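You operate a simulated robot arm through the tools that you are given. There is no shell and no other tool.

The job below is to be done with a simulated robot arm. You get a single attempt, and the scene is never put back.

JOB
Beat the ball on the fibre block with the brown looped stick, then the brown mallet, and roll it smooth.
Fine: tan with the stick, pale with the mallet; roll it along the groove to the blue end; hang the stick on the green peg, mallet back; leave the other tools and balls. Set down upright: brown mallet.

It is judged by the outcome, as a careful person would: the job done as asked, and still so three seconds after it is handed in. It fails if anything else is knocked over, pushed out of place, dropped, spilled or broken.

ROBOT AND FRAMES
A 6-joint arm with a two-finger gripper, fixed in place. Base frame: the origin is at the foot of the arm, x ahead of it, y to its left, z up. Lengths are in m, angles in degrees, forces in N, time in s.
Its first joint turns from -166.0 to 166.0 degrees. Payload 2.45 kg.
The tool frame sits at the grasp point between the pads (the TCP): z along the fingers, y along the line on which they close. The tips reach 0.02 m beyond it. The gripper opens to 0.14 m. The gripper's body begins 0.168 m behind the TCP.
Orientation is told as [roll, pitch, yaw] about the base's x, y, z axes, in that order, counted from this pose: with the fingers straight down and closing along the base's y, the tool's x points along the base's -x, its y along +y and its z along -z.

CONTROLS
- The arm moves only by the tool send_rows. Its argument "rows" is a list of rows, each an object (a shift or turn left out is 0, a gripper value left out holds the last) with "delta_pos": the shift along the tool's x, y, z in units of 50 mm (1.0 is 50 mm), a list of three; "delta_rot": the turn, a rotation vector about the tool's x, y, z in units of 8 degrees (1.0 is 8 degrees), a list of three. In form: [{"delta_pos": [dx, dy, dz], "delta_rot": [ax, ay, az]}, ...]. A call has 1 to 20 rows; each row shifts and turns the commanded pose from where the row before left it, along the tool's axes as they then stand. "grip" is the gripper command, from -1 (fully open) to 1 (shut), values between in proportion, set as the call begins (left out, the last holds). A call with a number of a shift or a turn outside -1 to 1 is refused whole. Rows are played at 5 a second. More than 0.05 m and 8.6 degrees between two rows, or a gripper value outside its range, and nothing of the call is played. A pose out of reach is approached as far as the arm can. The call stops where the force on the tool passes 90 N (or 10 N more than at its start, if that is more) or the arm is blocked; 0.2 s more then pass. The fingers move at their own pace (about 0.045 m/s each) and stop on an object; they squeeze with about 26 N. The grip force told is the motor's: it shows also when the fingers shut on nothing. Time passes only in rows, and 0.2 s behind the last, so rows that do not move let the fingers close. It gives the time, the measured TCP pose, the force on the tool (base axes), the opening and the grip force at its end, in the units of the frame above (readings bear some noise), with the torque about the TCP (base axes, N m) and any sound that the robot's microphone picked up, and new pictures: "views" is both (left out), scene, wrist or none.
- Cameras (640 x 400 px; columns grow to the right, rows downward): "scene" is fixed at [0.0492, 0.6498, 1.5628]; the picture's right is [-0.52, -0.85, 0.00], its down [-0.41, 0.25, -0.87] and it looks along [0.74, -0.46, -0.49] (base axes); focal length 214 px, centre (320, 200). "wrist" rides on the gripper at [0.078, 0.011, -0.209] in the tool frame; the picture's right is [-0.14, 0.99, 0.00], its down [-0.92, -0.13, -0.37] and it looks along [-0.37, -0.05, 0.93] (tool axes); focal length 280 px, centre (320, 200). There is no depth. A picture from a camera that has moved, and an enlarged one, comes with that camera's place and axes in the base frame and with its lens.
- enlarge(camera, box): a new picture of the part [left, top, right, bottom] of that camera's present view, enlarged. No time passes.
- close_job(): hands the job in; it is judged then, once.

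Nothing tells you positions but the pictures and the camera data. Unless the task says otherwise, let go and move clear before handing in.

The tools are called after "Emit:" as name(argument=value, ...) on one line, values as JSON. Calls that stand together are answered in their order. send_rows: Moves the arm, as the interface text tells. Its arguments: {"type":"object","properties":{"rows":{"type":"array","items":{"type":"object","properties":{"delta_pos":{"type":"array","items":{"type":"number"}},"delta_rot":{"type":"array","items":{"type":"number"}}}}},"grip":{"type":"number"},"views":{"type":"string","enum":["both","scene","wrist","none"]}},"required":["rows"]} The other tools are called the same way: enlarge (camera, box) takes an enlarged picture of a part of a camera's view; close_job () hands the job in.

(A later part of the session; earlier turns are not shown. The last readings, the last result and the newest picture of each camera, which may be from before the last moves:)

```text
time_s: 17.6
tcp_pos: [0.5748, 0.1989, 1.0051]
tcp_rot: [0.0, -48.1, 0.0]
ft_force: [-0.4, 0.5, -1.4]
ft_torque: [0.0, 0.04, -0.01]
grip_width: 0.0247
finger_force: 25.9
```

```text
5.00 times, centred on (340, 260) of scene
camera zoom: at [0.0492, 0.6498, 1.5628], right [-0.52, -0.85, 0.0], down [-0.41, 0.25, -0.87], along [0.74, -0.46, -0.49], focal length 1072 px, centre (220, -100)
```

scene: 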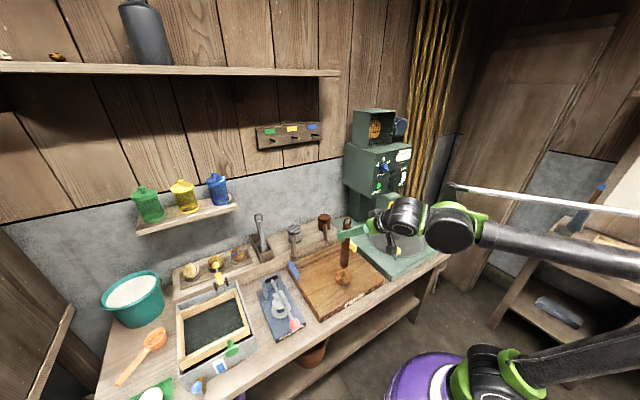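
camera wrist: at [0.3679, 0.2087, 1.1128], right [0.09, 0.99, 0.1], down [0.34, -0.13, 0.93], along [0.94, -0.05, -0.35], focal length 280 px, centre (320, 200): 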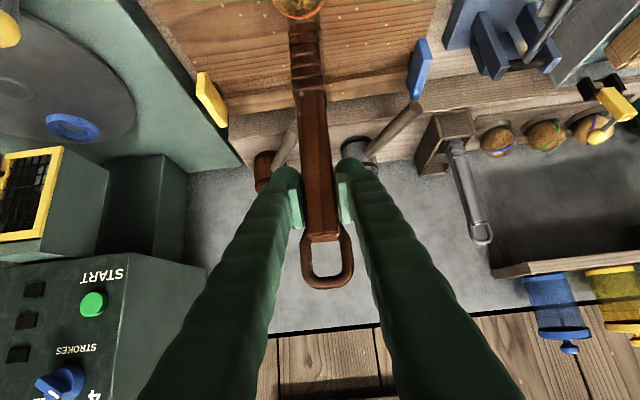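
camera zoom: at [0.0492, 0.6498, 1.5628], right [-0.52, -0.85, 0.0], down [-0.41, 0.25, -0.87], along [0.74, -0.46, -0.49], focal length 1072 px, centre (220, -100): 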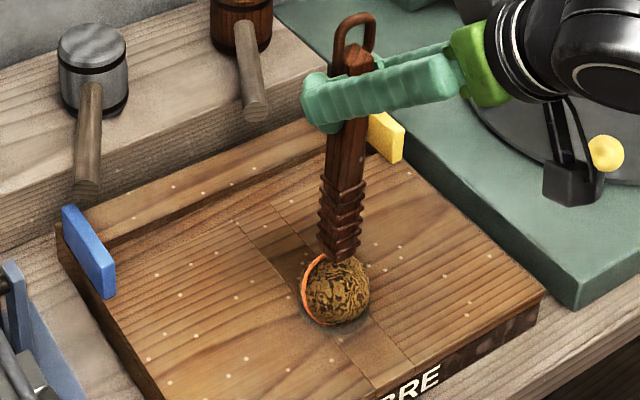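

The tip is nearly touching. Now a first gentle tap down 12 mm and back up to see the response.

Emit:
send_rows(rows=[{"delta_pos": [0.178, 0, 0.16]}], views="none")

Emit:
enlarge(camera="scene", box=[300, 220, 380, 300])

```text
time_s: 18.0
tcp_pos: [0.5742, 0.1999, 0.9938]
tcp_rot: [0.0, -47.9, 0.0]
ft_force: [-0.7, -0.2, -1.5]
ft_torque: [-0.01, 0.03, 0.01]
grip_width: 0.025
finger_force: 26.2
```

```text
5.00 times, centred on (340, 260) of scene
camera zoom: at [0.0492, 0.6498, 1.5628], right [-0.52, -0.85, 0.0], down [-0.41, 0.25, -0.87], along [0.74, -0.46, -0.49], focal length 1072 px, centre (220, -100)
```

zoom: 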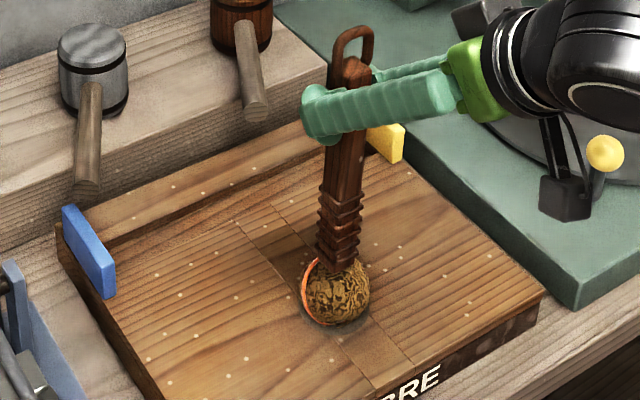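

Still no contact force; continuing in small steps.

Emit:
send_rows(rows=[{"delta_pos": [0.0743, 0, 0.0669]}], views="none")

Emit:
send_rows(rows=[{"delta_pos": [0.0743, 0, 0.0669]}], views="none")

Emit:
enlarge(camera="scene", box=[300, 220, 380, 300])

```text
time_s: 18.4
tcp_pos: [0.5759, 0.2001, 0.9888]
tcp_rot: [0.0, -48.1, 0.1]
ft_force: [-0.2, 0.3, 23.5]
ft_torque: [0.04, -0.24, -0.04]
grip_width: 0.0251
finger_force: 26.2
```

```text
time_s: 18.8
tcp_pos: [0.5746, 0.1987, 0.9845]
tcp_rot: [0.0, -48.2, 0.1]
ft_force: [1.1, -0.4, 23.3]
ft_torque: [-0.05, -0.24, 0.0]
grip_width: 0.025
finger_force: 26.2
```

```text
5.00 times, centred on (340, 260) of scene
camera zoom: at [0.0492, 0.6498, 1.5628], right [-0.52, -0.85, 0.0], down [-0.41, 0.25, -0.87], along [0.74, -0.46, -0.49], focal length 1072 px, centre (220, -100)
```

zoom: 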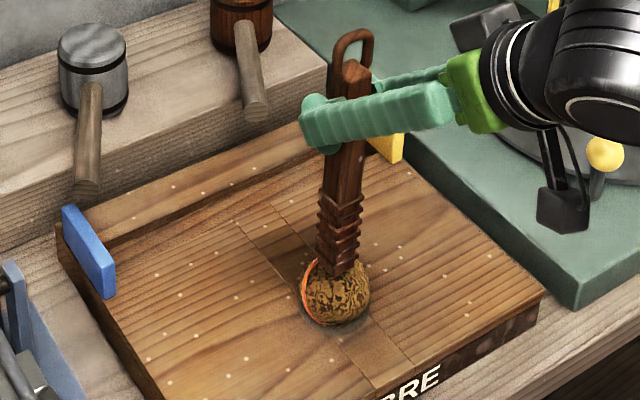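

Contact at TCP z≈0.985 (the stick starts slipping in the grip at ~25 N, so I must keep blows light). I'll try quick short strikes: up 4 cm, fast down, up.

Emit:
send_rows(rows=[{"delta_pos": [-0.594, 0, -0.535]}, {"delta_pos": [0.594, 0, 0.535]}, {"delta_pos": [-0.594, 0, -0.535]}], views="none")

Emit:
enlarge(camera="scene", box=[300, 220, 380, 300])

```text
time_s: 19.6
tcp_pos: [0.5742, 0.1986, 1.0243]
tcp_rot: [0.1, -48.0, 0.0]
ft_force: [0.4, 0.1, -0.7]
ft_torque: [-0.01, -0.01, -0.03]
grip_width: 0.0247
finger_force: 25.9
```

```text
5.00 times, centred on (340, 260) of scene
camera zoom: at [0.0492, 0.6498, 1.5628], right [-0.52, -0.85, 0.0], down [-0.41, 0.25, -0.87], along [0.74, -0.46, -0.49], focal length 1072 px, centre (220, -100)
```

zoom: 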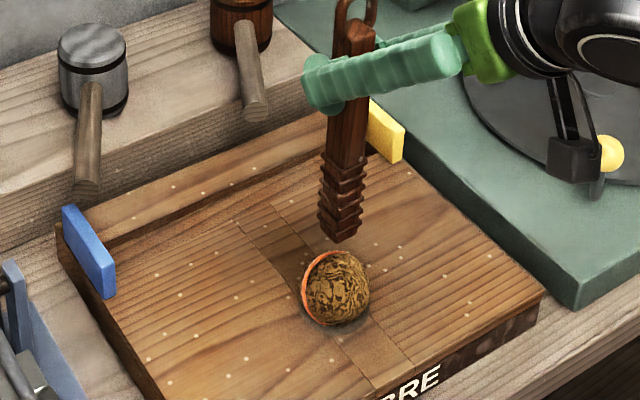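

No visible effect and no sound, so the blow may not have landed. I'll strike with a slight overshoot.

Emit:
send_rows(rows=[{"delta_pos": [0.67, 0, 0.602]}, {"delta_pos": [0, 0, 0]}], views="none")

Emit:
enlarge(camera="scene", box=[300, 220, 380, 300])

```text
time_s: 20.2
tcp_pos: [0.5751, 0.1982, 0.981]
tcp_rot: [0.0, -48.1, 0.1]
ft_force: [1.9, -0.5, 22.6]
ft_torque: [-0.04, -0.26, 0.03]
grip_width: 0.0251
finger_force: 26.3
```

```text
5.00 times, centred on (340, 260) of scene
camera zoom: at [0.0492, 0.6498, 1.5628], right [-0.52, -0.85, 0.0], down [-0.41, 0.25, -0.87], along [0.74, -0.46, -0.49], focal length 1072 px, centre (220, -100)
```

zoom: 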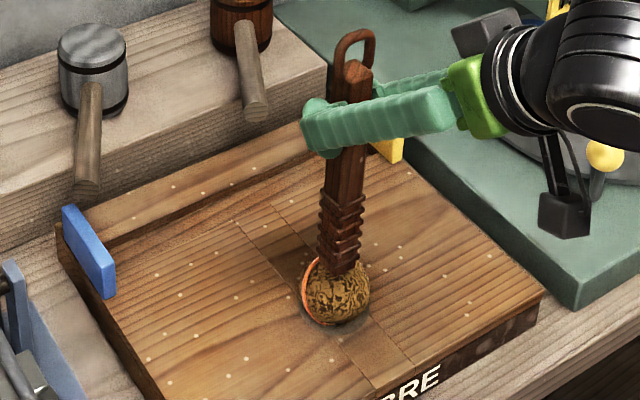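

That one landed. I'll raise and inspect the ball's colour closely.

Emit:
send_rows(rows=[{"delta_pos": [-0.67, 0, -0.602]}], views="none")

Emit:
enlarge(camera="scene", box=[320, 250, 360, 290])

Emit:
enlarge(camera="scene", box=[175, 240, 255, 290])

```text
time_s: 20.6
tcp_pos: [0.5744, 0.2, 1.025]
tcp_rot: [0.0, -48.1, 0.0]
ft_force: [-0.6, 0.2, -1.1]
ft_torque: [0.01, 0.04, 0.03]
grip_width: 0.025
finger_force: 26.4
```

```text
10.00 times, centred on (340, 270) of scene
camera zoom: at [0.0492, 0.6498, 1.5628], right [-0.52, -0.85, 0.0], down [-0.41, 0.25, -0.87], along [0.74, -0.46, -0.49], focal length 2145 px, centre (120, -500)
```

zoom: 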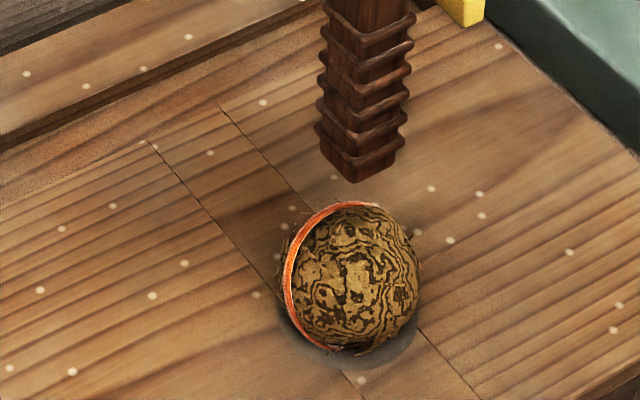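

```text
8.00 times, centred on (215, 265) of scene
camera zoom: at [0.0492, 0.6498, 1.5628], right [-0.52, -0.85, 0.0], down [-0.41, 0.25, -0.87], along [0.74, -0.46, -0.49], focal length 1716 px, centre (1160, -320)
```

zoom: 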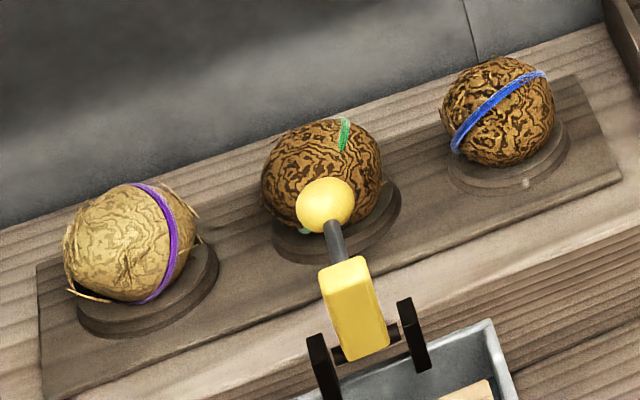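

The ball possibly lightened slightly. I'll strike again and compare at the same zoom.

Emit:
send_rows(rows=[{"delta_pos": [0.67, 0, 0.602]}, {"delta_pos": [0, 0, 0]}, {"delta_pos": [-0.67, 0, -0.602]}, {"delta_pos": [0, 0, 0]}], views="none")

Emit:
enlarge(camera="scene", box=[320, 250, 360, 290])

```text
time_s: 21.6
tcp_pos: [0.5752, 0.1987, 1.0251]
tcp_rot: [0.0, -48.0, -0.1]
ft_force: [0.7, 0.2, -1.4]
ft_torque: [0.02, 0.01, 0.03]
grip_width: 0.0248
finger_force: 25.4
```

```text
10.00 times, centred on (340, 270) of scene
camera zoom: at [0.0492, 0.6498, 1.5628], right [-0.52, -0.85, 0.0], down [-0.41, 0.25, -0.87], along [0.74, -0.46, -0.49], focal length 2145 px, centre (120, -500)
```

zoom: 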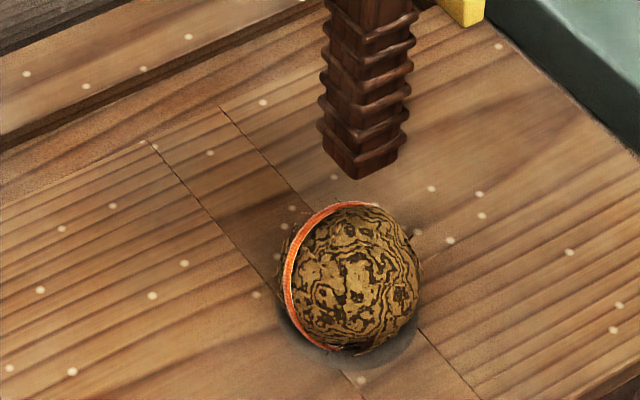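

No change yet; perhaps it needs a harder blow. I'll raise 10 cm and strike at full speed with slight overshoot.

Emit:
send_rows(rows=[{"delta_pos": [-0.446, 0, -0.401]}, {"delta_pos": [-0.446, 0, -0.401]}, {"delta_pos": [0, 0, 0]}, {"delta_pos": [0.732, 0, 0.659]}, {"delta_pos": [0.732, 0, 0.659]}, {"delta_pos": [0.2, 0, 0.18]}, {"delta_pos": [0, 0, 0]}], views="none")

Emit:
send_rows(rows=[{"delta_pos": [-0.67, 0, -0.602]}, {"delta_pos": [0, 0, 0]}], views="none")

Emit:
enlarge(camera="scene", box=[320, 250, 360, 290])

```text
time_s: 23.2
tcp_pos: [0.5758, 0.2006, 0.9732]
tcp_rot: [0.0, -48.1, 0.2]
ft_force: [1.4, 0.4, 22.4]
ft_torque: [-0.02, -0.34, 0.01]
grip_width: 0.0249
finger_force: 25.3
```

```text
time_s: 23.8
tcp_pos: [0.5775, 0.1995, 1.017]
tcp_rot: [0.0, -48.0, 0.0]
ft_force: [0.5, 0.2, -2.0]
ft_torque: [0.0, 0.0, -0.04]
grip_width: 0.0251
finger_force: 25.6
```

```text
10.00 times, centred on (340, 270) of scene
camera zoom: at [0.0492, 0.6498, 1.5628], right [-0.52, -0.85, 0.0], down [-0.41, 0.25, -0.87], along [0.74, -0.46, -0.49], focal length 2145 px, centre (120, -500)
```

zoom: 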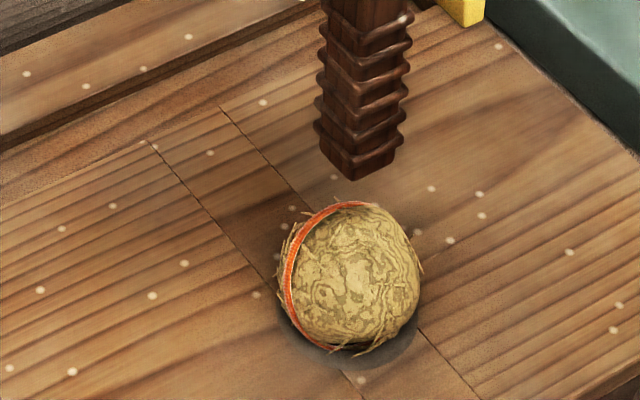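

The ball has turned tan and fibrous, matching the tan look of the purple-banded ball. Now I'll carry the stick up toward the green peg, stopping in front of it.

Emit:
enlarge(camera="scene", box=[300, 210, 380, 300])

Emit:
send_rows(rows=[{"delta_pos": [-0.803, 0.26, 0.093]}, {"delta_pos": [-0.803, 0.26, 0.093]}, {"delta_pos": [-0.803, 0.26, 0.093]}, {"delta_pos": [-0.803, 0.26, 0.093]}, {"delta_pos": [-0.803, 0.26, 0.093]}, {"delta_pos": [-0.803, 0.26, 0.093]}, {"delta_pos": [-0.803, 0.26, 0.093]}, {"delta_pos": [-0.803, 0.26, 0.093]}, {"delta_pos": [-0.803, 0.26, 0.093]}, {"delta_pos": [0, 0, 0]}], views="both")

Emit:
enlarge(camera="wrist", box=[220, 140, 420, 300])

Emit:
enlarge(camera="scene", box=[230, 90, 340, 190])

```text
4.44 times, centred on (340, 255) of scene
camera zoom: at [0.0492, 0.6498, 1.5628], right [-0.52, -0.85, 0.0], down [-0.41, 0.25, -0.87], along [0.74, -0.46, -0.49], focal length 953 px, centre (231, -44)
```

zoom: 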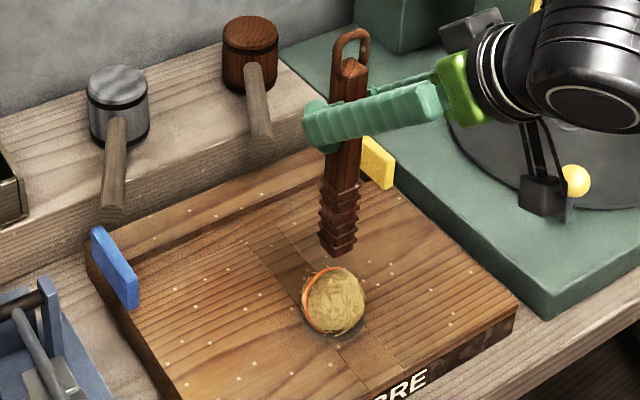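

```text
time_s: 26.0
tcp_pos: [0.8482, 0.3169, 1.2562]
tcp_rot: [0.0, -48.0, 0.1]
ft_force: [0.8, 0.1, -1.6]
ft_torque: [0.03, 0.01, 0.01]
grip_width: 0.0247
finger_force: 26.0
camera wrist: at [0.6403, 0.3268, 1.3372], right [0.09, 0.99, 0.1], down [0.34, -0.13, 0.93], along [0.94, -0.05, -0.35], focal length 280 px, centre (320, 200)
```

scene: 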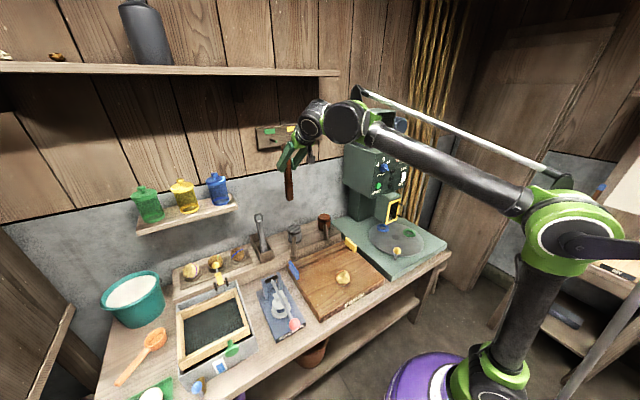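
wrist: 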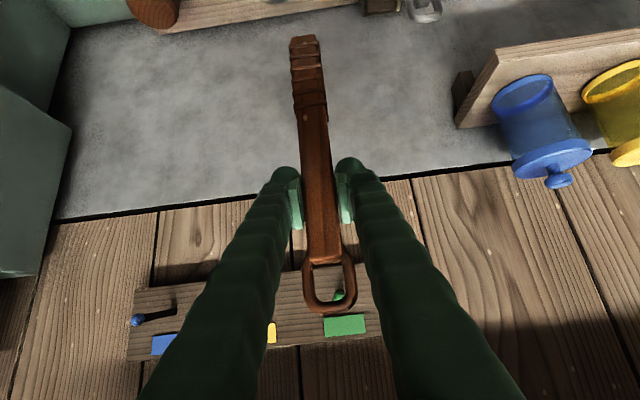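

```text
2.50 times, centred on (320, 220) of wrist
camera zoom: at [0.6403, 0.3268, 1.3372], right [0.09, 0.99, 0.1], down [0.34, -0.13, 0.93], along [0.94, -0.05, -0.35], focal length 701 px, centre (320, 150)
```

zoom: 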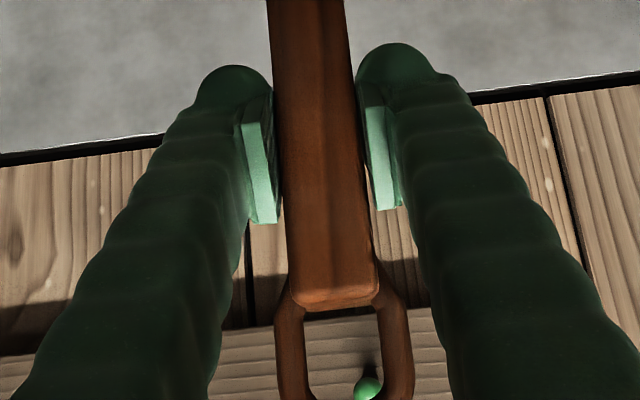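

```text
4.00 times, centred on (285, 140) of scene
camera zoom: at [0.0492, 0.6498, 1.5628], right [-0.52, -0.85, 0.0], down [-0.41, 0.25, -0.87], along [0.74, -0.46, -0.49], focal length 858 px, centre (460, 440)
```

zoom: 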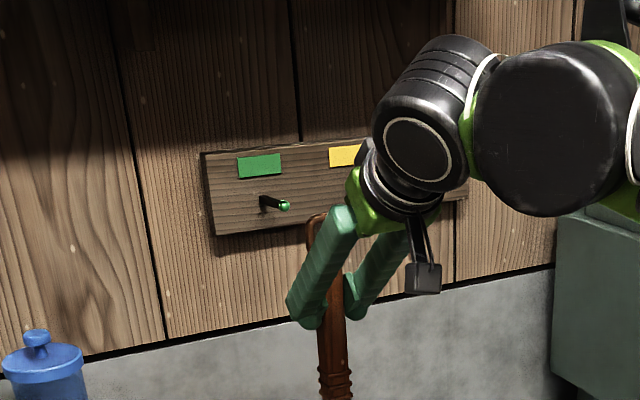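

The camera sees the green peg through the loop. I'll zoom there for precise alignment.

Emit:
enlarge(camera="wrist", box=[280, 245, 380, 325])

Emit:
enlarge(camera="scene", box=[270, 120, 330, 170])

```text
5.00 times, centred on (330, 285) of wrist
camera zoom: at [0.6403, 0.3268, 1.3372], right [0.09, 0.99, 0.1], down [0.34, -0.13, 0.93], along [0.94, -0.05, -0.35], focal length 1402 px, centre (270, -225)
```

zoom: 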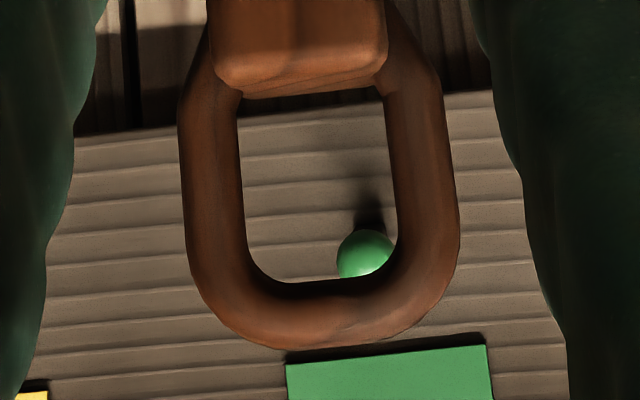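

```text
8.00 times, centred on (300, 145) of scene
camera zoom: at [0.0492, 0.6498, 1.5628], right [-0.52, -0.85, 0.0], down [-0.41, 0.25, -0.87], along [0.74, -0.46, -0.49], focal length 1716 px, centre (480, 640)
```

zoom: 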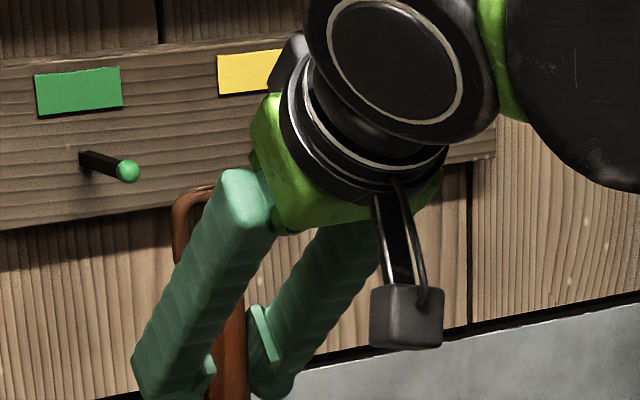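

Computed alignment: peg tip ≈ (0.945, 0.319, 1.329); the loop needs +4 mm left, +9 mm up, then forward. I'll go to just short of the peg tip and recheck.

Emit:
send_rows(rows=[{"delta_pos": [-0.312, 0.027, 0.258]}, {"delta_pos": [-0.312, 0.027, 0.258]}, {"delta_pos": [-0.312, 0.027, 0.258]}, {"delta_pos": [0, 0, 0]}], views="none")

Emit:
enlarge(camera="wrist", box=[280, 245, 380, 325])

Emit:
enlarge(camera="scene", box=[255, 115, 315, 165])

```text
time_s: 27.0
tcp_pos: [0.9093, 0.3204, 1.2653]
tcp_rot: [0.0, -48.1, -0.1]
ft_force: [0.3, -0.2, -1.2]
ft_torque: [0.0, 0.02, -0.01]
grip_width: 0.0249
finger_force: 25.9
```

```text
5.00 times, centred on (330, 285) of wrist
camera zoom: at [0.7012, 0.3307, 1.3468], right [0.09, 0.99, 0.1], down [0.34, -0.13, 0.93], along [0.94, -0.05, -0.35], focal length 1402 px, centre (270, -225)
```

zoom: 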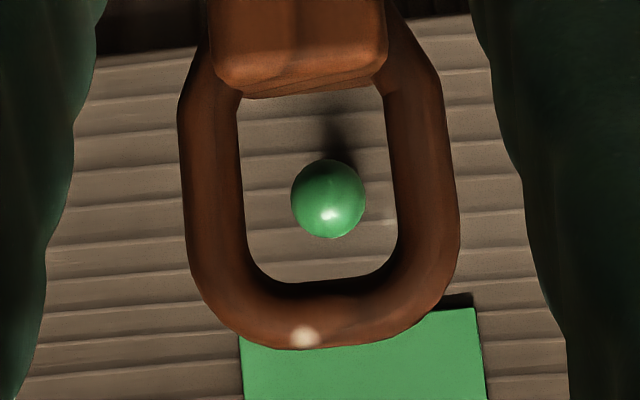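

```text
8.00 times, centred on (285, 140) of scene
camera zoom: at [0.0492, 0.6498, 1.5628], right [-0.52, -0.85, 0.0], down [-0.41, 0.25, -0.87], along [0.74, -0.46, -0.49], focal length 1716 px, centre (600, 680)
```

zoom: 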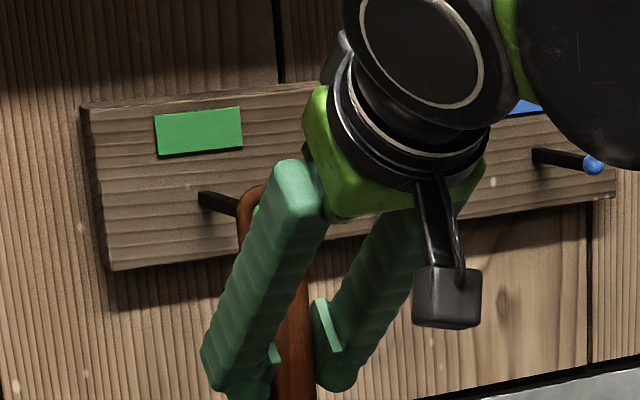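

The ball tip is centred in the loop. I'll advance about 5.5 cm forward onto the peg.

Emit:
send_rows(rows=[{"delta_pos": [-0.187, 0.005, 0.208]}, {"delta_pos": [-0.187, 0.005, 0.208]}, {"delta_pos": [-0.187, 0, 0.208]}, {"delta_pos": [-0.187, 0, 0.208]}, {"delta_pos": [0, 0, 0]}], views="none")

Emit:
enlarge(camera="wrist", box=[280, 245, 380, 325])

Emit:
enlarge(camera="scene", box=[240, 110, 320, 180])

```text
time_s: 28.2
tcp_pos: [0.9646, 0.3213, 1.2654]
tcp_rot: [0.0, -47.9, 0.0]
ft_force: [0.3, -0.5, -1.3]
ft_torque: [0.02, 0.02, 0.01]
grip_width: 0.0251
finger_force: 25.8
```

```text
5.00 times, centred on (330, 285) of wrist
camera zoom: at [0.7574, 0.3307, 1.3475], right [0.09, 0.99, 0.1], down [0.34, -0.13, 0.93], along [0.94, -0.05, -0.35], focal length 1402 px, centre (270, -225)
```

zoom: 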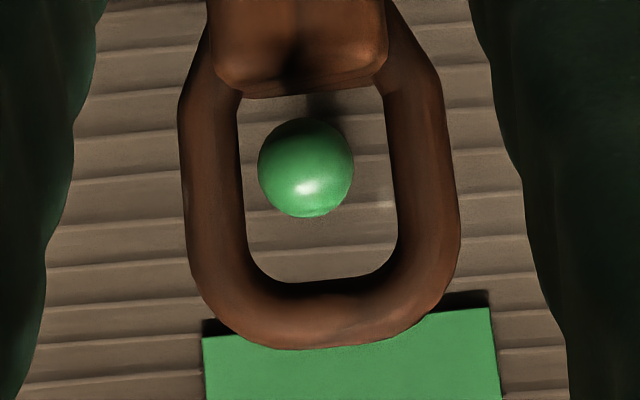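

```text
5.71 times, centred on (280, 145) of scene
camera zoom: at [0.0492, 0.6498, 1.5628], right [-0.52, -0.85, 0.0], down [-0.41, 0.25, -0.87], along [0.74, -0.46, -0.49], focal length 1226 px, centre (549, 514)
```

zoom: 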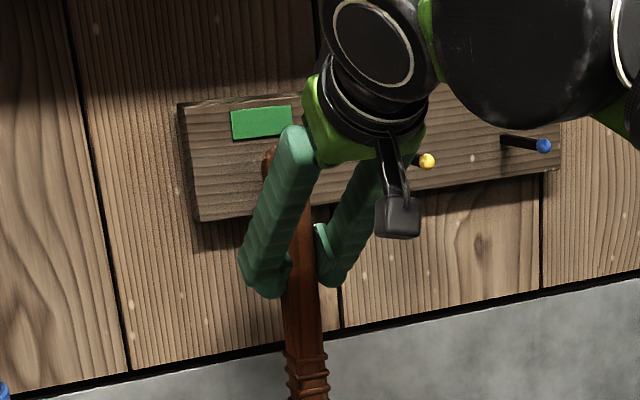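

The peg is through the loop by about 3 cm. I'll advance another cm and lower slowly until the loop rests on the peg.

Emit:
send_rows(rows=[{"delta_pos": [-0.134, 0, 0.149]}, {"delta_pos": [0.0594, 0, 0.0535]}, {"delta_pos": [0.0594, 0, 0.0535]}, {"delta_pos": [0.0594, 0, 0.0535]}], views="none")

Emit:
enlarge(camera="wrist", box=[280, 245, 380, 325])

Emit:
enlarge(camera="scene", box=[240, 110, 320, 180])

```text
time_s: 29.2
tcp_pos: [0.9763, 0.3213, 1.2538]
tcp_rot: [0.0, -48.0, 0.2]
ft_force: [-1.0, 0.0, -2.2]
ft_torque: [0.0, 0.01, 0.0]
grip_width: 0.0252
finger_force: 26.1
```

```text
5.00 times, centred on (330, 285) of wrist
camera zoom: at [0.7681, 0.3312, 1.3352], right [0.09, 0.99, 0.1], down [0.34, -0.13, 0.93], along [0.94, -0.05, -0.35], focal length 1402 px, centre (270, -225)
```

zoom: 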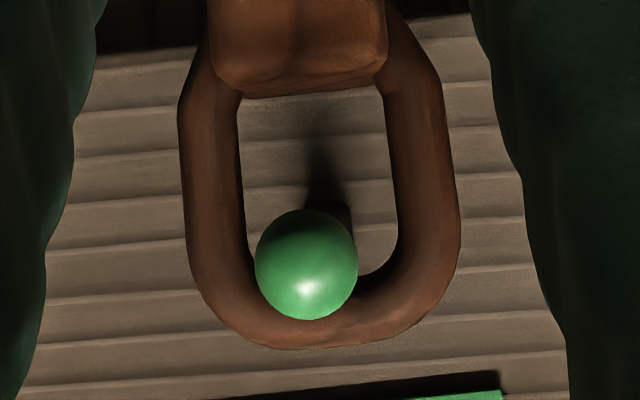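

```text
5.71 times, centred on (280, 145) of scene
camera zoom: at [0.0492, 0.6498, 1.5628], right [-0.52, -0.85, 0.0], down [-0.41, 0.25, -0.87], along [0.74, -0.46, -0.49], focal length 1226 px, centre (549, 514)
```

zoom: 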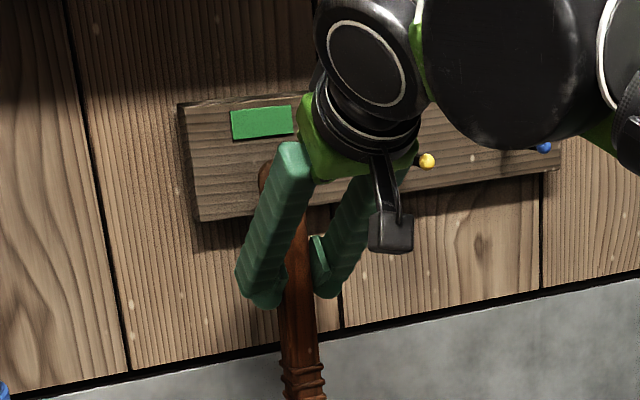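

Peg is well inside the loop, near its top. Lowering a bit more in small steps until the force shows contact.

Emit:
send_rows(rows=[{"delta_pos": [0.0446, 0, 0.0401]}], views="none")

Emit:
send_rows(rows=[{"delta_pos": [0.0446, 0, 0.0401]}], views="none")

Emit:
enlarge(camera="wrist", box=[280, 245, 380, 325])

```text
time_s: 29.6
tcp_pos: [0.9744, 0.3202, 1.2531]
tcp_rot: [0.0, -48.1, 0.2]
ft_force: [-0.2, 0.5, 22.8]
ft_torque: [-0.03, -0.08, 0.03]
grip_width: 0.0249
finger_force: 26.2
```

```text
time_s: 30.0
tcp_pos: [0.9744, 0.3218, 1.2488]
tcp_rot: [0.0, -48.1, 0.0]
ft_force: [0.1, 0.0, 23.9]
ft_torque: [0.01, -0.1, -0.02]
grip_width: 0.0251
finger_force: 26.7
```

```text
5.00 times, centred on (330, 285) of wrist
camera zoom: at [0.7667, 0.3308, 1.3297], right [0.09, 0.99, 0.1], down [0.34, -0.13, 0.93], along [0.94, -0.05, -0.35], focal length 1402 px, centre (270, -225)
```

zoom: 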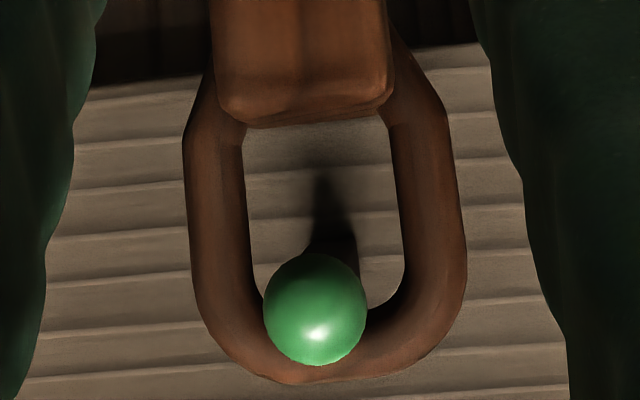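

The loop rests on the peg. I'll ease off a touch, open the fingers and back out along the finger axis.

Emit:
send_rows(rows=[{"delta_pos": [-0.03, 0, -0.027]}, {"delta_pos": [0, 0, 0]}], views="none")

Emit:
send_rows(rows=[{"delta_pos": [0, 0, 0]}, {"delta_pos": [0, 0, 0]}, {"delta_pos": [0, 0, 0]}, {"delta_pos": [0, 0, 0]}, {"delta_pos": [0, 0, 0]}], grip=0.1, views="both")

Emit:
enlarge(camera="wrist", box=[220, 140, 420, 320])

```text
time_s: 30.6
tcp_pos: [0.9755, 0.3225, 1.2492]
tcp_rot: [0.0, -48.0, 0.0]
ft_force: [-0.1, 0.2, -1.2]
ft_torque: [-0.04, 0.01, 0.0]
grip_width: 0.025
finger_force: 26.0
```

```text
time_s: 31.8
tcp_pos: [0.9764, 0.3212, 1.2502]
tcp_rot: [-0.1, -48.0, 0.1]
ft_force: [0.3, 0.3, -0.2]
ft_torque: [0.04, 0.0, 0.01]
grip_width: 0.0631
finger_force: 0.1
camera wrist: at [0.768, 0.3311, 1.331], right [0.09, 0.99, 0.1], down [0.34, -0.13, 0.93], along [0.94, -0.05, -0.35], focal length 280 px, centre (320, 200)
```

scene: 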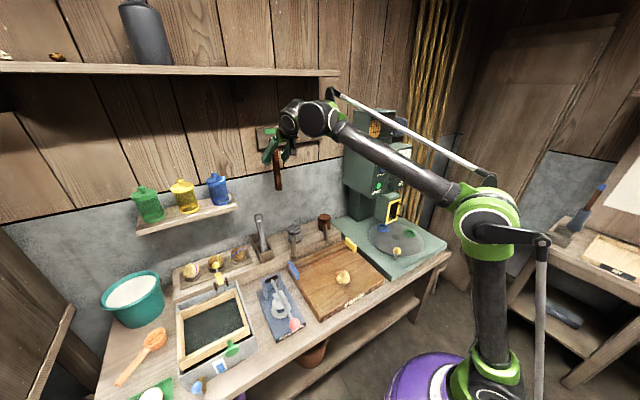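
wrist: 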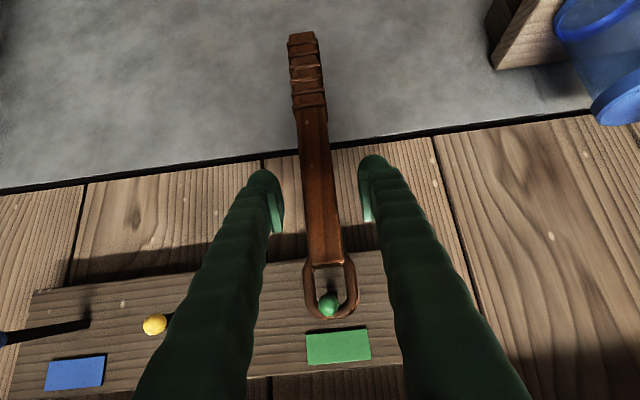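

```text
2.22 times, centred on (320, 230) of wrist
camera zoom: at [0.768, 0.3311, 1.331], right [0.09, 0.99, 0.1], down [0.34, -0.13, 0.93], along [0.94, -0.05, -0.35], focal length 623 px, centre (320, 133)
```

zoom: 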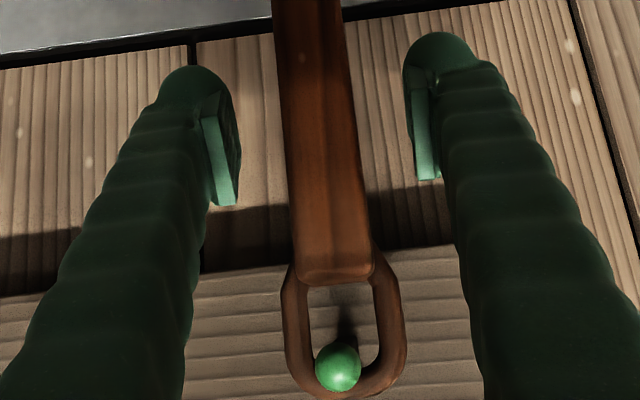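

The stick hangs on the green peg. Backing straight out along the fingers.

Emit:
send_rows(rows=[{"delta_pos": [0, 0, -0.5]}, {"delta_pos": [0, 0, -0.8]}, {"delta_pos": [0, 0, -0.8]}, {"delta_pos": [0, 0, -0.8]}, {"delta_pos": [0, 0, -0.8]}], views="both")

Emit:
enlarge(camera="wrist", box=[220, 20, 420, 220])

Emit:
enlarge(camera="scene", box=[240, 110, 320, 200])

```text
time_s: 33.0
tcp_pos: [0.8378, 0.3233, 1.3723]
tcp_rot: [-0.1, -48.0, -0.1]
ft_force: [-0.4, 1.0, -0.4]
ft_torque: [-0.03, -0.02, -0.01]
grip_width: 0.0629
finger_force: 0.1
camera wrist: at [0.6296, 0.3321, 1.4546], right [0.09, 0.99, 0.1], down [0.34, -0.13, 0.93], along [0.94, -0.05, -0.35], focal length 280 px, centre (320, 200)
```

scene: 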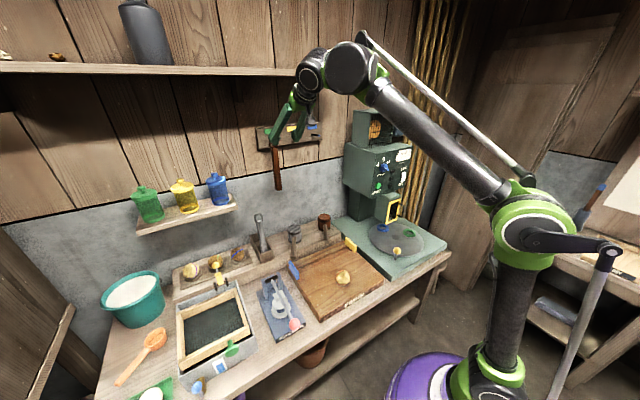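
wrist: 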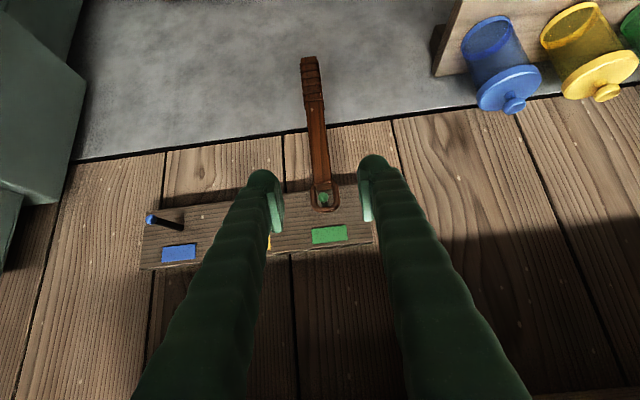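

```text
2.00 times, centred on (320, 120) of wrist
camera zoom: at [0.6296, 0.3321, 1.4546], right [0.09, 0.99, 0.1], down [0.34, -0.13, 0.93], along [0.94, -0.05, -0.35], focal length 561 px, centre (320, 360)
```

zoom: 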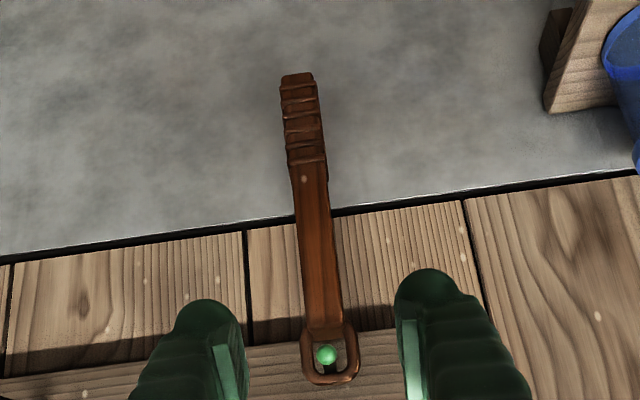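

```text
4.44 times, centred on (280, 155) of scene
camera zoom: at [0.0492, 0.6498, 1.5628], right [-0.52, -0.85, 0.0], down [-0.41, 0.25, -0.87], along [0.74, -0.46, -0.49], focal length 953 px, centre (498, 400)
```

zoom: 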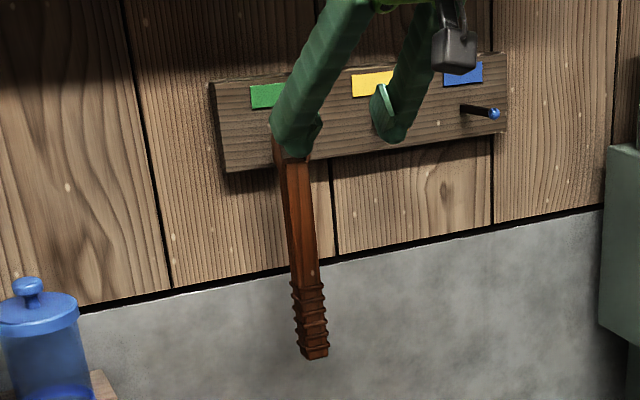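

The stick hangs steadily. Now I'll back away, turn the tool vertical and look down on the brown mallet.

Emit:
send_rows(rows=[{"delta_pos": [0.594, -0.571, -0.234]}, {"delta_pos": [0.594, -0.571, -0.234]}, {"delta_pos": [0.594, -0.571, -0.234]}, {"delta_pos": [0.594, -0.571, -0.234]}, {"delta_pos": [0.594, -0.571, -0.234]}, {"delta_pos": [0.594, -0.571, -0.234]}, {"delta_pos": [0.594, -0.571, -0.234]}, {"delta_rot": [0, 1, 0]}, {"delta_rot": [0, 1, 0]}, {"delta_rot": [0, 1, 0]}, {"delta_rot": [0, 1, 0]}, {"delta_rot": [0, 1, 0]}, {"delta_rot": [0, 1, 0]}, {"delta_pos": [0, 0, 0]}], grip=-0.43, views="both")

Emit:
enlarge(camera="wrist", box=[220, 160, 420, 320])

Emit:
enlarge(camera="scene", box=[240, 110, 320, 200])

Emit:
enlarge(camera="scene", box=[300, 200, 360, 250])

```text
time_s: 36.0
tcp_pos: [0.6369, 0.1225, 1.2737]
tcp_rot: [0.0, 0.2, 0.0]
ft_force: [0.0, -0.2, -0.7]
ft_torque: [0.03, 0.02, 0.01]
grip_width: 0.1
finger_force: 0.1
camera wrist: at [0.5592, 0.1317, 1.4829], right [0.14, 0.99, 0.0], down [0.92, -0.13, 0.37], along [0.36, -0.05, -0.93], focal length 280 px, centre (320, 200)
```

scene: 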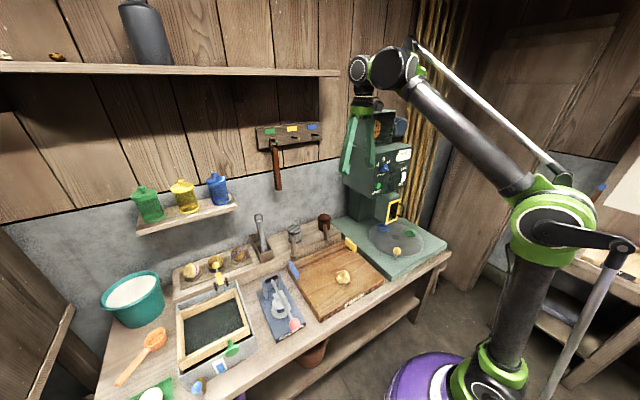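
wrist: 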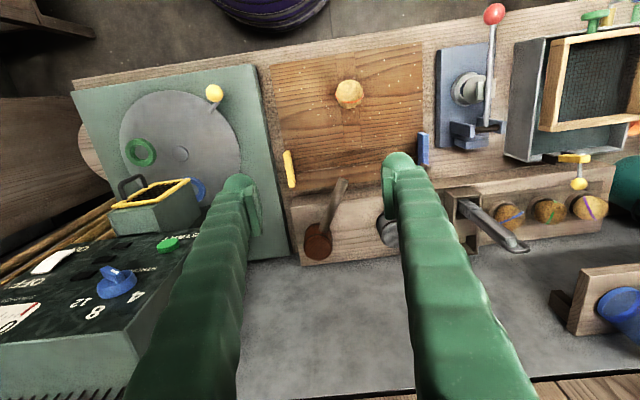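

```text
2.50 times, centred on (320, 240) of wrist
camera zoom: at [0.5592, 0.1317, 1.4829], right [0.14, 0.99, 0.0], down [0.92, -0.13, 0.37], along [0.36, -0.05, -0.93], focal length 701 px, centre (320, 100)
```

zoom: 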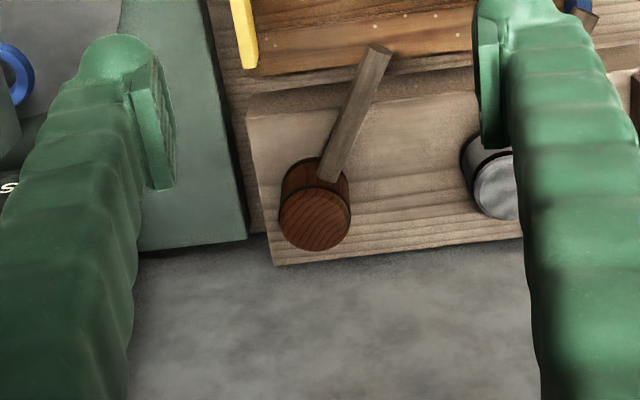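

```text
4.44 times, centred on (280, 155) of scene
camera zoom: at [0.0492, 0.6498, 1.5628], right [-0.52, -0.85, 0.0], down [-0.41, 0.25, -0.87], along [0.74, -0.46, -0.49], focal length 953 px, centre (498, 400)
```

zoom: 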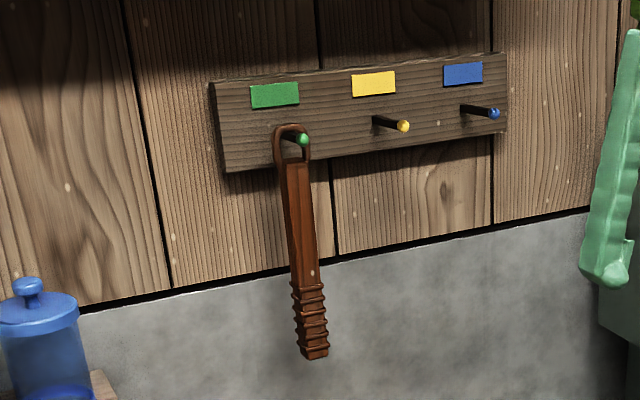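

```text
8.00 times, centred on (330, 225) of scene
camera zoom: at [0.0492, 0.6498, 1.5628], right [-0.52, -0.85, 0.0], down [-0.41, 0.25, -0.87], along [0.74, -0.46, -0.49], focal length 1716 px, centre (240, 0)
```

zoom: 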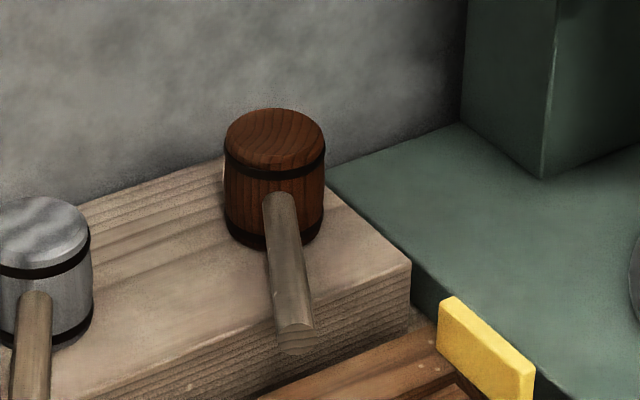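

The stick hangs well. The brown mallet head is at about (0.921, 0.078), z 0.80–0.87, with the handle pointing 28° off −x. The blue peg overhangs this spot, so I'll yaw −28° and tilt the tool 32° so the wrist stays clear, then grip the head across its sides.

Emit:
send_rows(rows=[{"delta_rot": [0, 0, 0.875]}, {"delta_rot": [0, 0, 0.875]}, {"delta_rot": [0, 0, 0.875]}, {"delta_rot": [0, 0, 0.875]}, {"delta_rot": [0, -1, 0]}, {"delta_rot": [0, -1, 0]}, {"delta_rot": [0, -1, 0]}, {"delta_rot": [0, -1, 0]}, {"delta_pos": [0, 0, 0]}], views="both")

```text
time_s: 38.0
tcp_pos: [0.6377, 0.1231, 1.2729]
tcp_rot: [0.0, -32.1, -28.0]
ft_force: [0.0, -0.2, -1.1]
ft_torque: [-0.01, 0.02, 0.01]
grip_width: 0.1002
finger_force: 0.0
camera wrist: at [0.4861, 0.2132, 1.4089], right [0.57, 0.82, 0.07], down [0.46, -0.39, 0.8], along [0.69, -0.42, -0.59], focal length 280 px, centre (320, 200)
```

scene: 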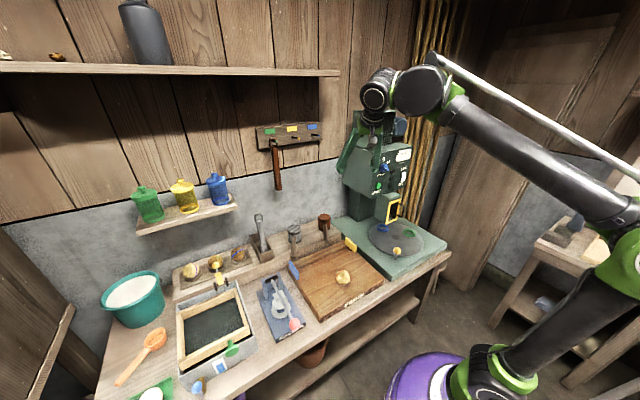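
wrist: 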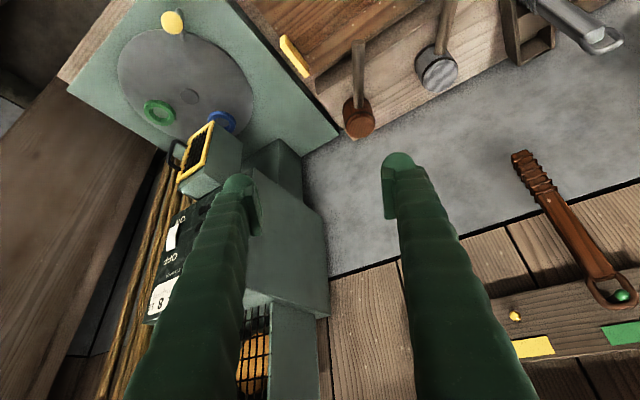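

Moving down the tool axis toward a pre-grasp position behind and above the mallet head, then rechecking alignment.

Emit:
send_rows(rows=[{"delta_pos": [-0.022, 0.266, 0.83]}, {"delta_pos": [-0.022, 0.266, 0.83]}, {"delta_pos": [-0.022, 0.266, 0.83]}, {"delta_pos": [-0.022, 0.266, 0.83]}, {"delta_pos": [-0.022, 0.266, 0.83]}, {"delta_pos": [-0.022, 0.266, 0.83]}, {"delta_pos": [-0.022, 0.266, 0.83]}, {"delta_pos": [0, 0, 0]}], views="both")

Emit:
enlarge(camera="wrist", box=[220, 80, 420, 240])

Emit:
enlarge(camera="scene", box=[280, 150, 380, 250])

```text
time_s: 39.8
tcp_pos: [0.8235, 0.1276, 1.0294]
tcp_rot: [0.1, -32.1, -28.1]
ft_force: [0.0, 0.0, 0.4]
ft_torque: [0.02, 0.0, 0.01]
grip_width: 0.1003
finger_force: 0.1
camera wrist: at [0.6728, 0.2191, 1.1645], right [0.57, 0.82, 0.07], down [0.46, -0.39, 0.8], along [0.68, -0.42, -0.59], focal length 280 px, centre (320, 200)
```

scene: 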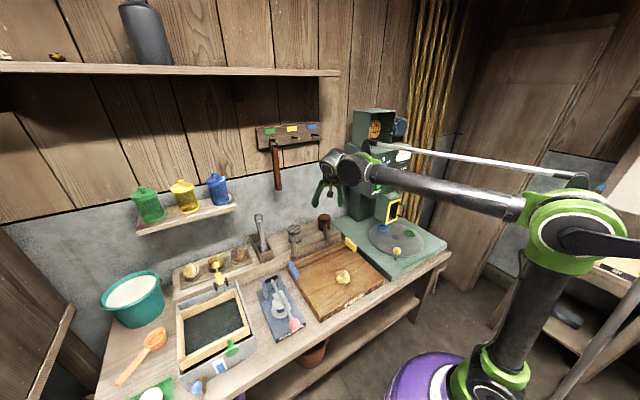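
wrist: 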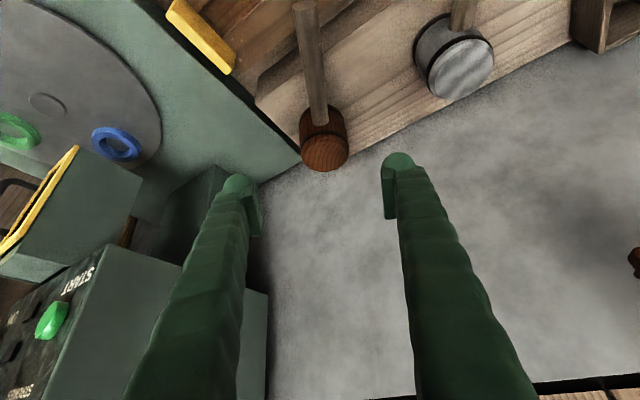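

```text
2.50 times, centred on (320, 160) of wrist
camera zoom: at [0.6728, 0.2191, 1.1645], right [0.57, 0.82, 0.07], down [0.46, -0.39, 0.8], along [0.68, -0.42, -0.59], focal length 701 px, centre (320, 300)
```

zoom: 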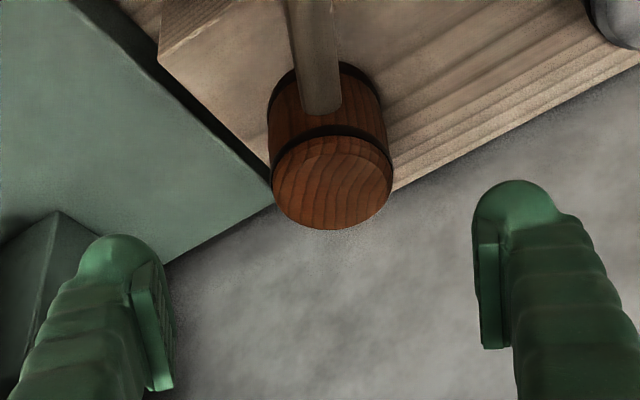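

```text
4.00 times, centred on (330, 200) of scene
camera zoom: at [0.0492, 0.6498, 1.5628], right [-0.52, -0.85, 0.0], down [-0.41, 0.25, -0.87], along [0.74, -0.46, -0.49], focal length 858 px, centre (280, 200)
```

zoom: 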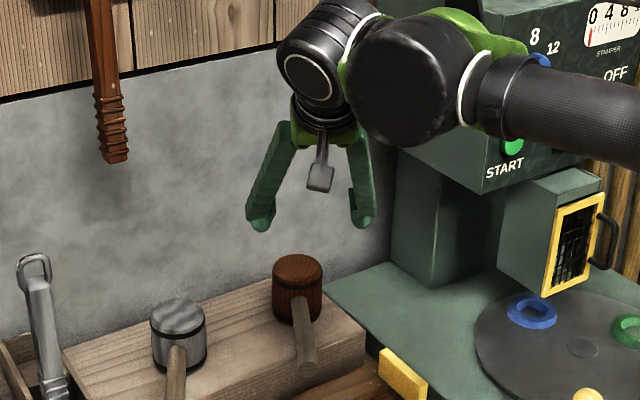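

Head refined to (0.924, 0.079); it lies almost straight along the tool axis. Advancing most of the way, then checking.

Emit:
send_rows(rows=[{"delta_pos": [-0.01, 0.086, 0.5]}, {"delta_pos": [-0.01, 0, 0.6]}, {"delta_pos": [0, 0, 0.6]}, {"delta_pos": [0, 0, 0.6]}, {"delta_pos": [0, 0, 0.5]}, {"delta_pos": [0, 0, 0]}], views="none")

Emit:
enlarge(camera="wrist", box=[220, 80, 420, 240])

Emit:
enlarge(camera="scene", box=[280, 150, 380, 250])

```text
time_s: 41.2
tcp_pos: [0.8915, 0.0979, 0.9137]
tcp_rot: [0.0, -32.0, -28.0]
ft_force: [-0.3, -0.1, 0.0]
ft_torque: [-0.01, 0.01, 0.0]
grip_width: 0.1001
finger_force: 0.1
```

```text
2.50 times, centred on (320, 160) of wrist
camera zoom: at [0.7405, 0.1893, 1.0488], right [0.57, 0.82, 0.07], down [0.46, -0.39, 0.8], along [0.68, -0.42, -0.59], focal length 701 px, centre (320, 300)
```

zoom: 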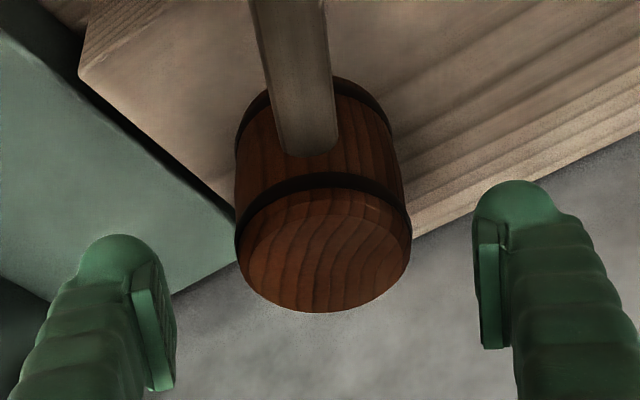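

```text
4.00 times, centred on (330, 200) of scene
camera zoom: at [0.0492, 0.6498, 1.5628], right [-0.52, -0.85, 0.0], down [-0.41, 0.25, -0.87], along [0.74, -0.46, -0.49], focal length 858 px, centre (280, 200)
```

zoom: 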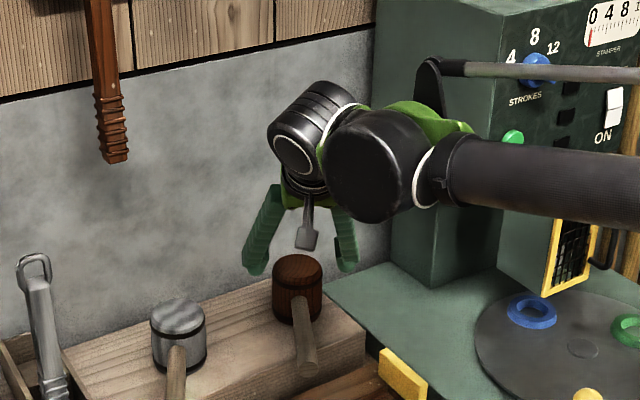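

Well centred (head top z≈0.866). Advancing the last 7.4 cm.

Emit:
send_rows(rows=[{"delta_pos": [0.02, -0.02, 0.5]}, {"delta_pos": [0.02, 0, 0.5]}, {"delta_pos": [0, 0, 0.48]}, {"delta_pos": [0, 0, 0]}], views="none")

Emit:
enlarge(camera="wrist", box=[220, 120, 420, 280])

Emit:
enlarge(camera="scene", box=[290, 180, 370, 250])

```text
time_s: 42.2
tcp_pos: [0.9242, 0.0814, 0.8479]
tcp_rot: [0.0, -32.0, -27.9]
ft_force: [0.6, 0.1, -0.5]
ft_torque: [-0.04, 0.02, 0.01]
grip_width: 0.1
finger_force: 0.0
```

```text
2.50 times, centred on (320, 200) of wrist
camera zoom: at [0.7727, 0.172, 0.9831], right [0.57, 0.82, 0.07], down [0.46, -0.39, 0.8], along [0.68, -0.42, -0.59], focal length 701 px, centre (320, 200)
```

zoom: 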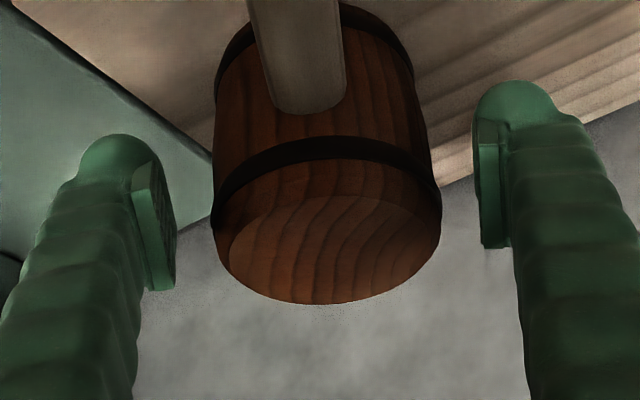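

```text
5.71 times, centred on (330, 215) of scene
camera zoom: at [0.0492, 0.6498, 1.5628], right [-0.52, -0.85, 0.0], down [-0.41, 0.25, -0.87], along [0.74, -0.46, -0.49], focal length 1226 px, centre (263, 114)
```

zoom: 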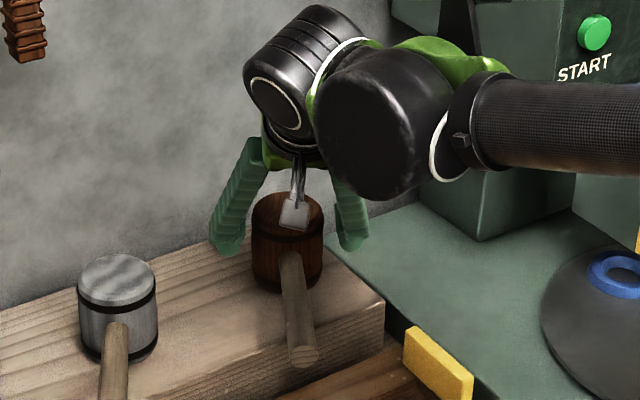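

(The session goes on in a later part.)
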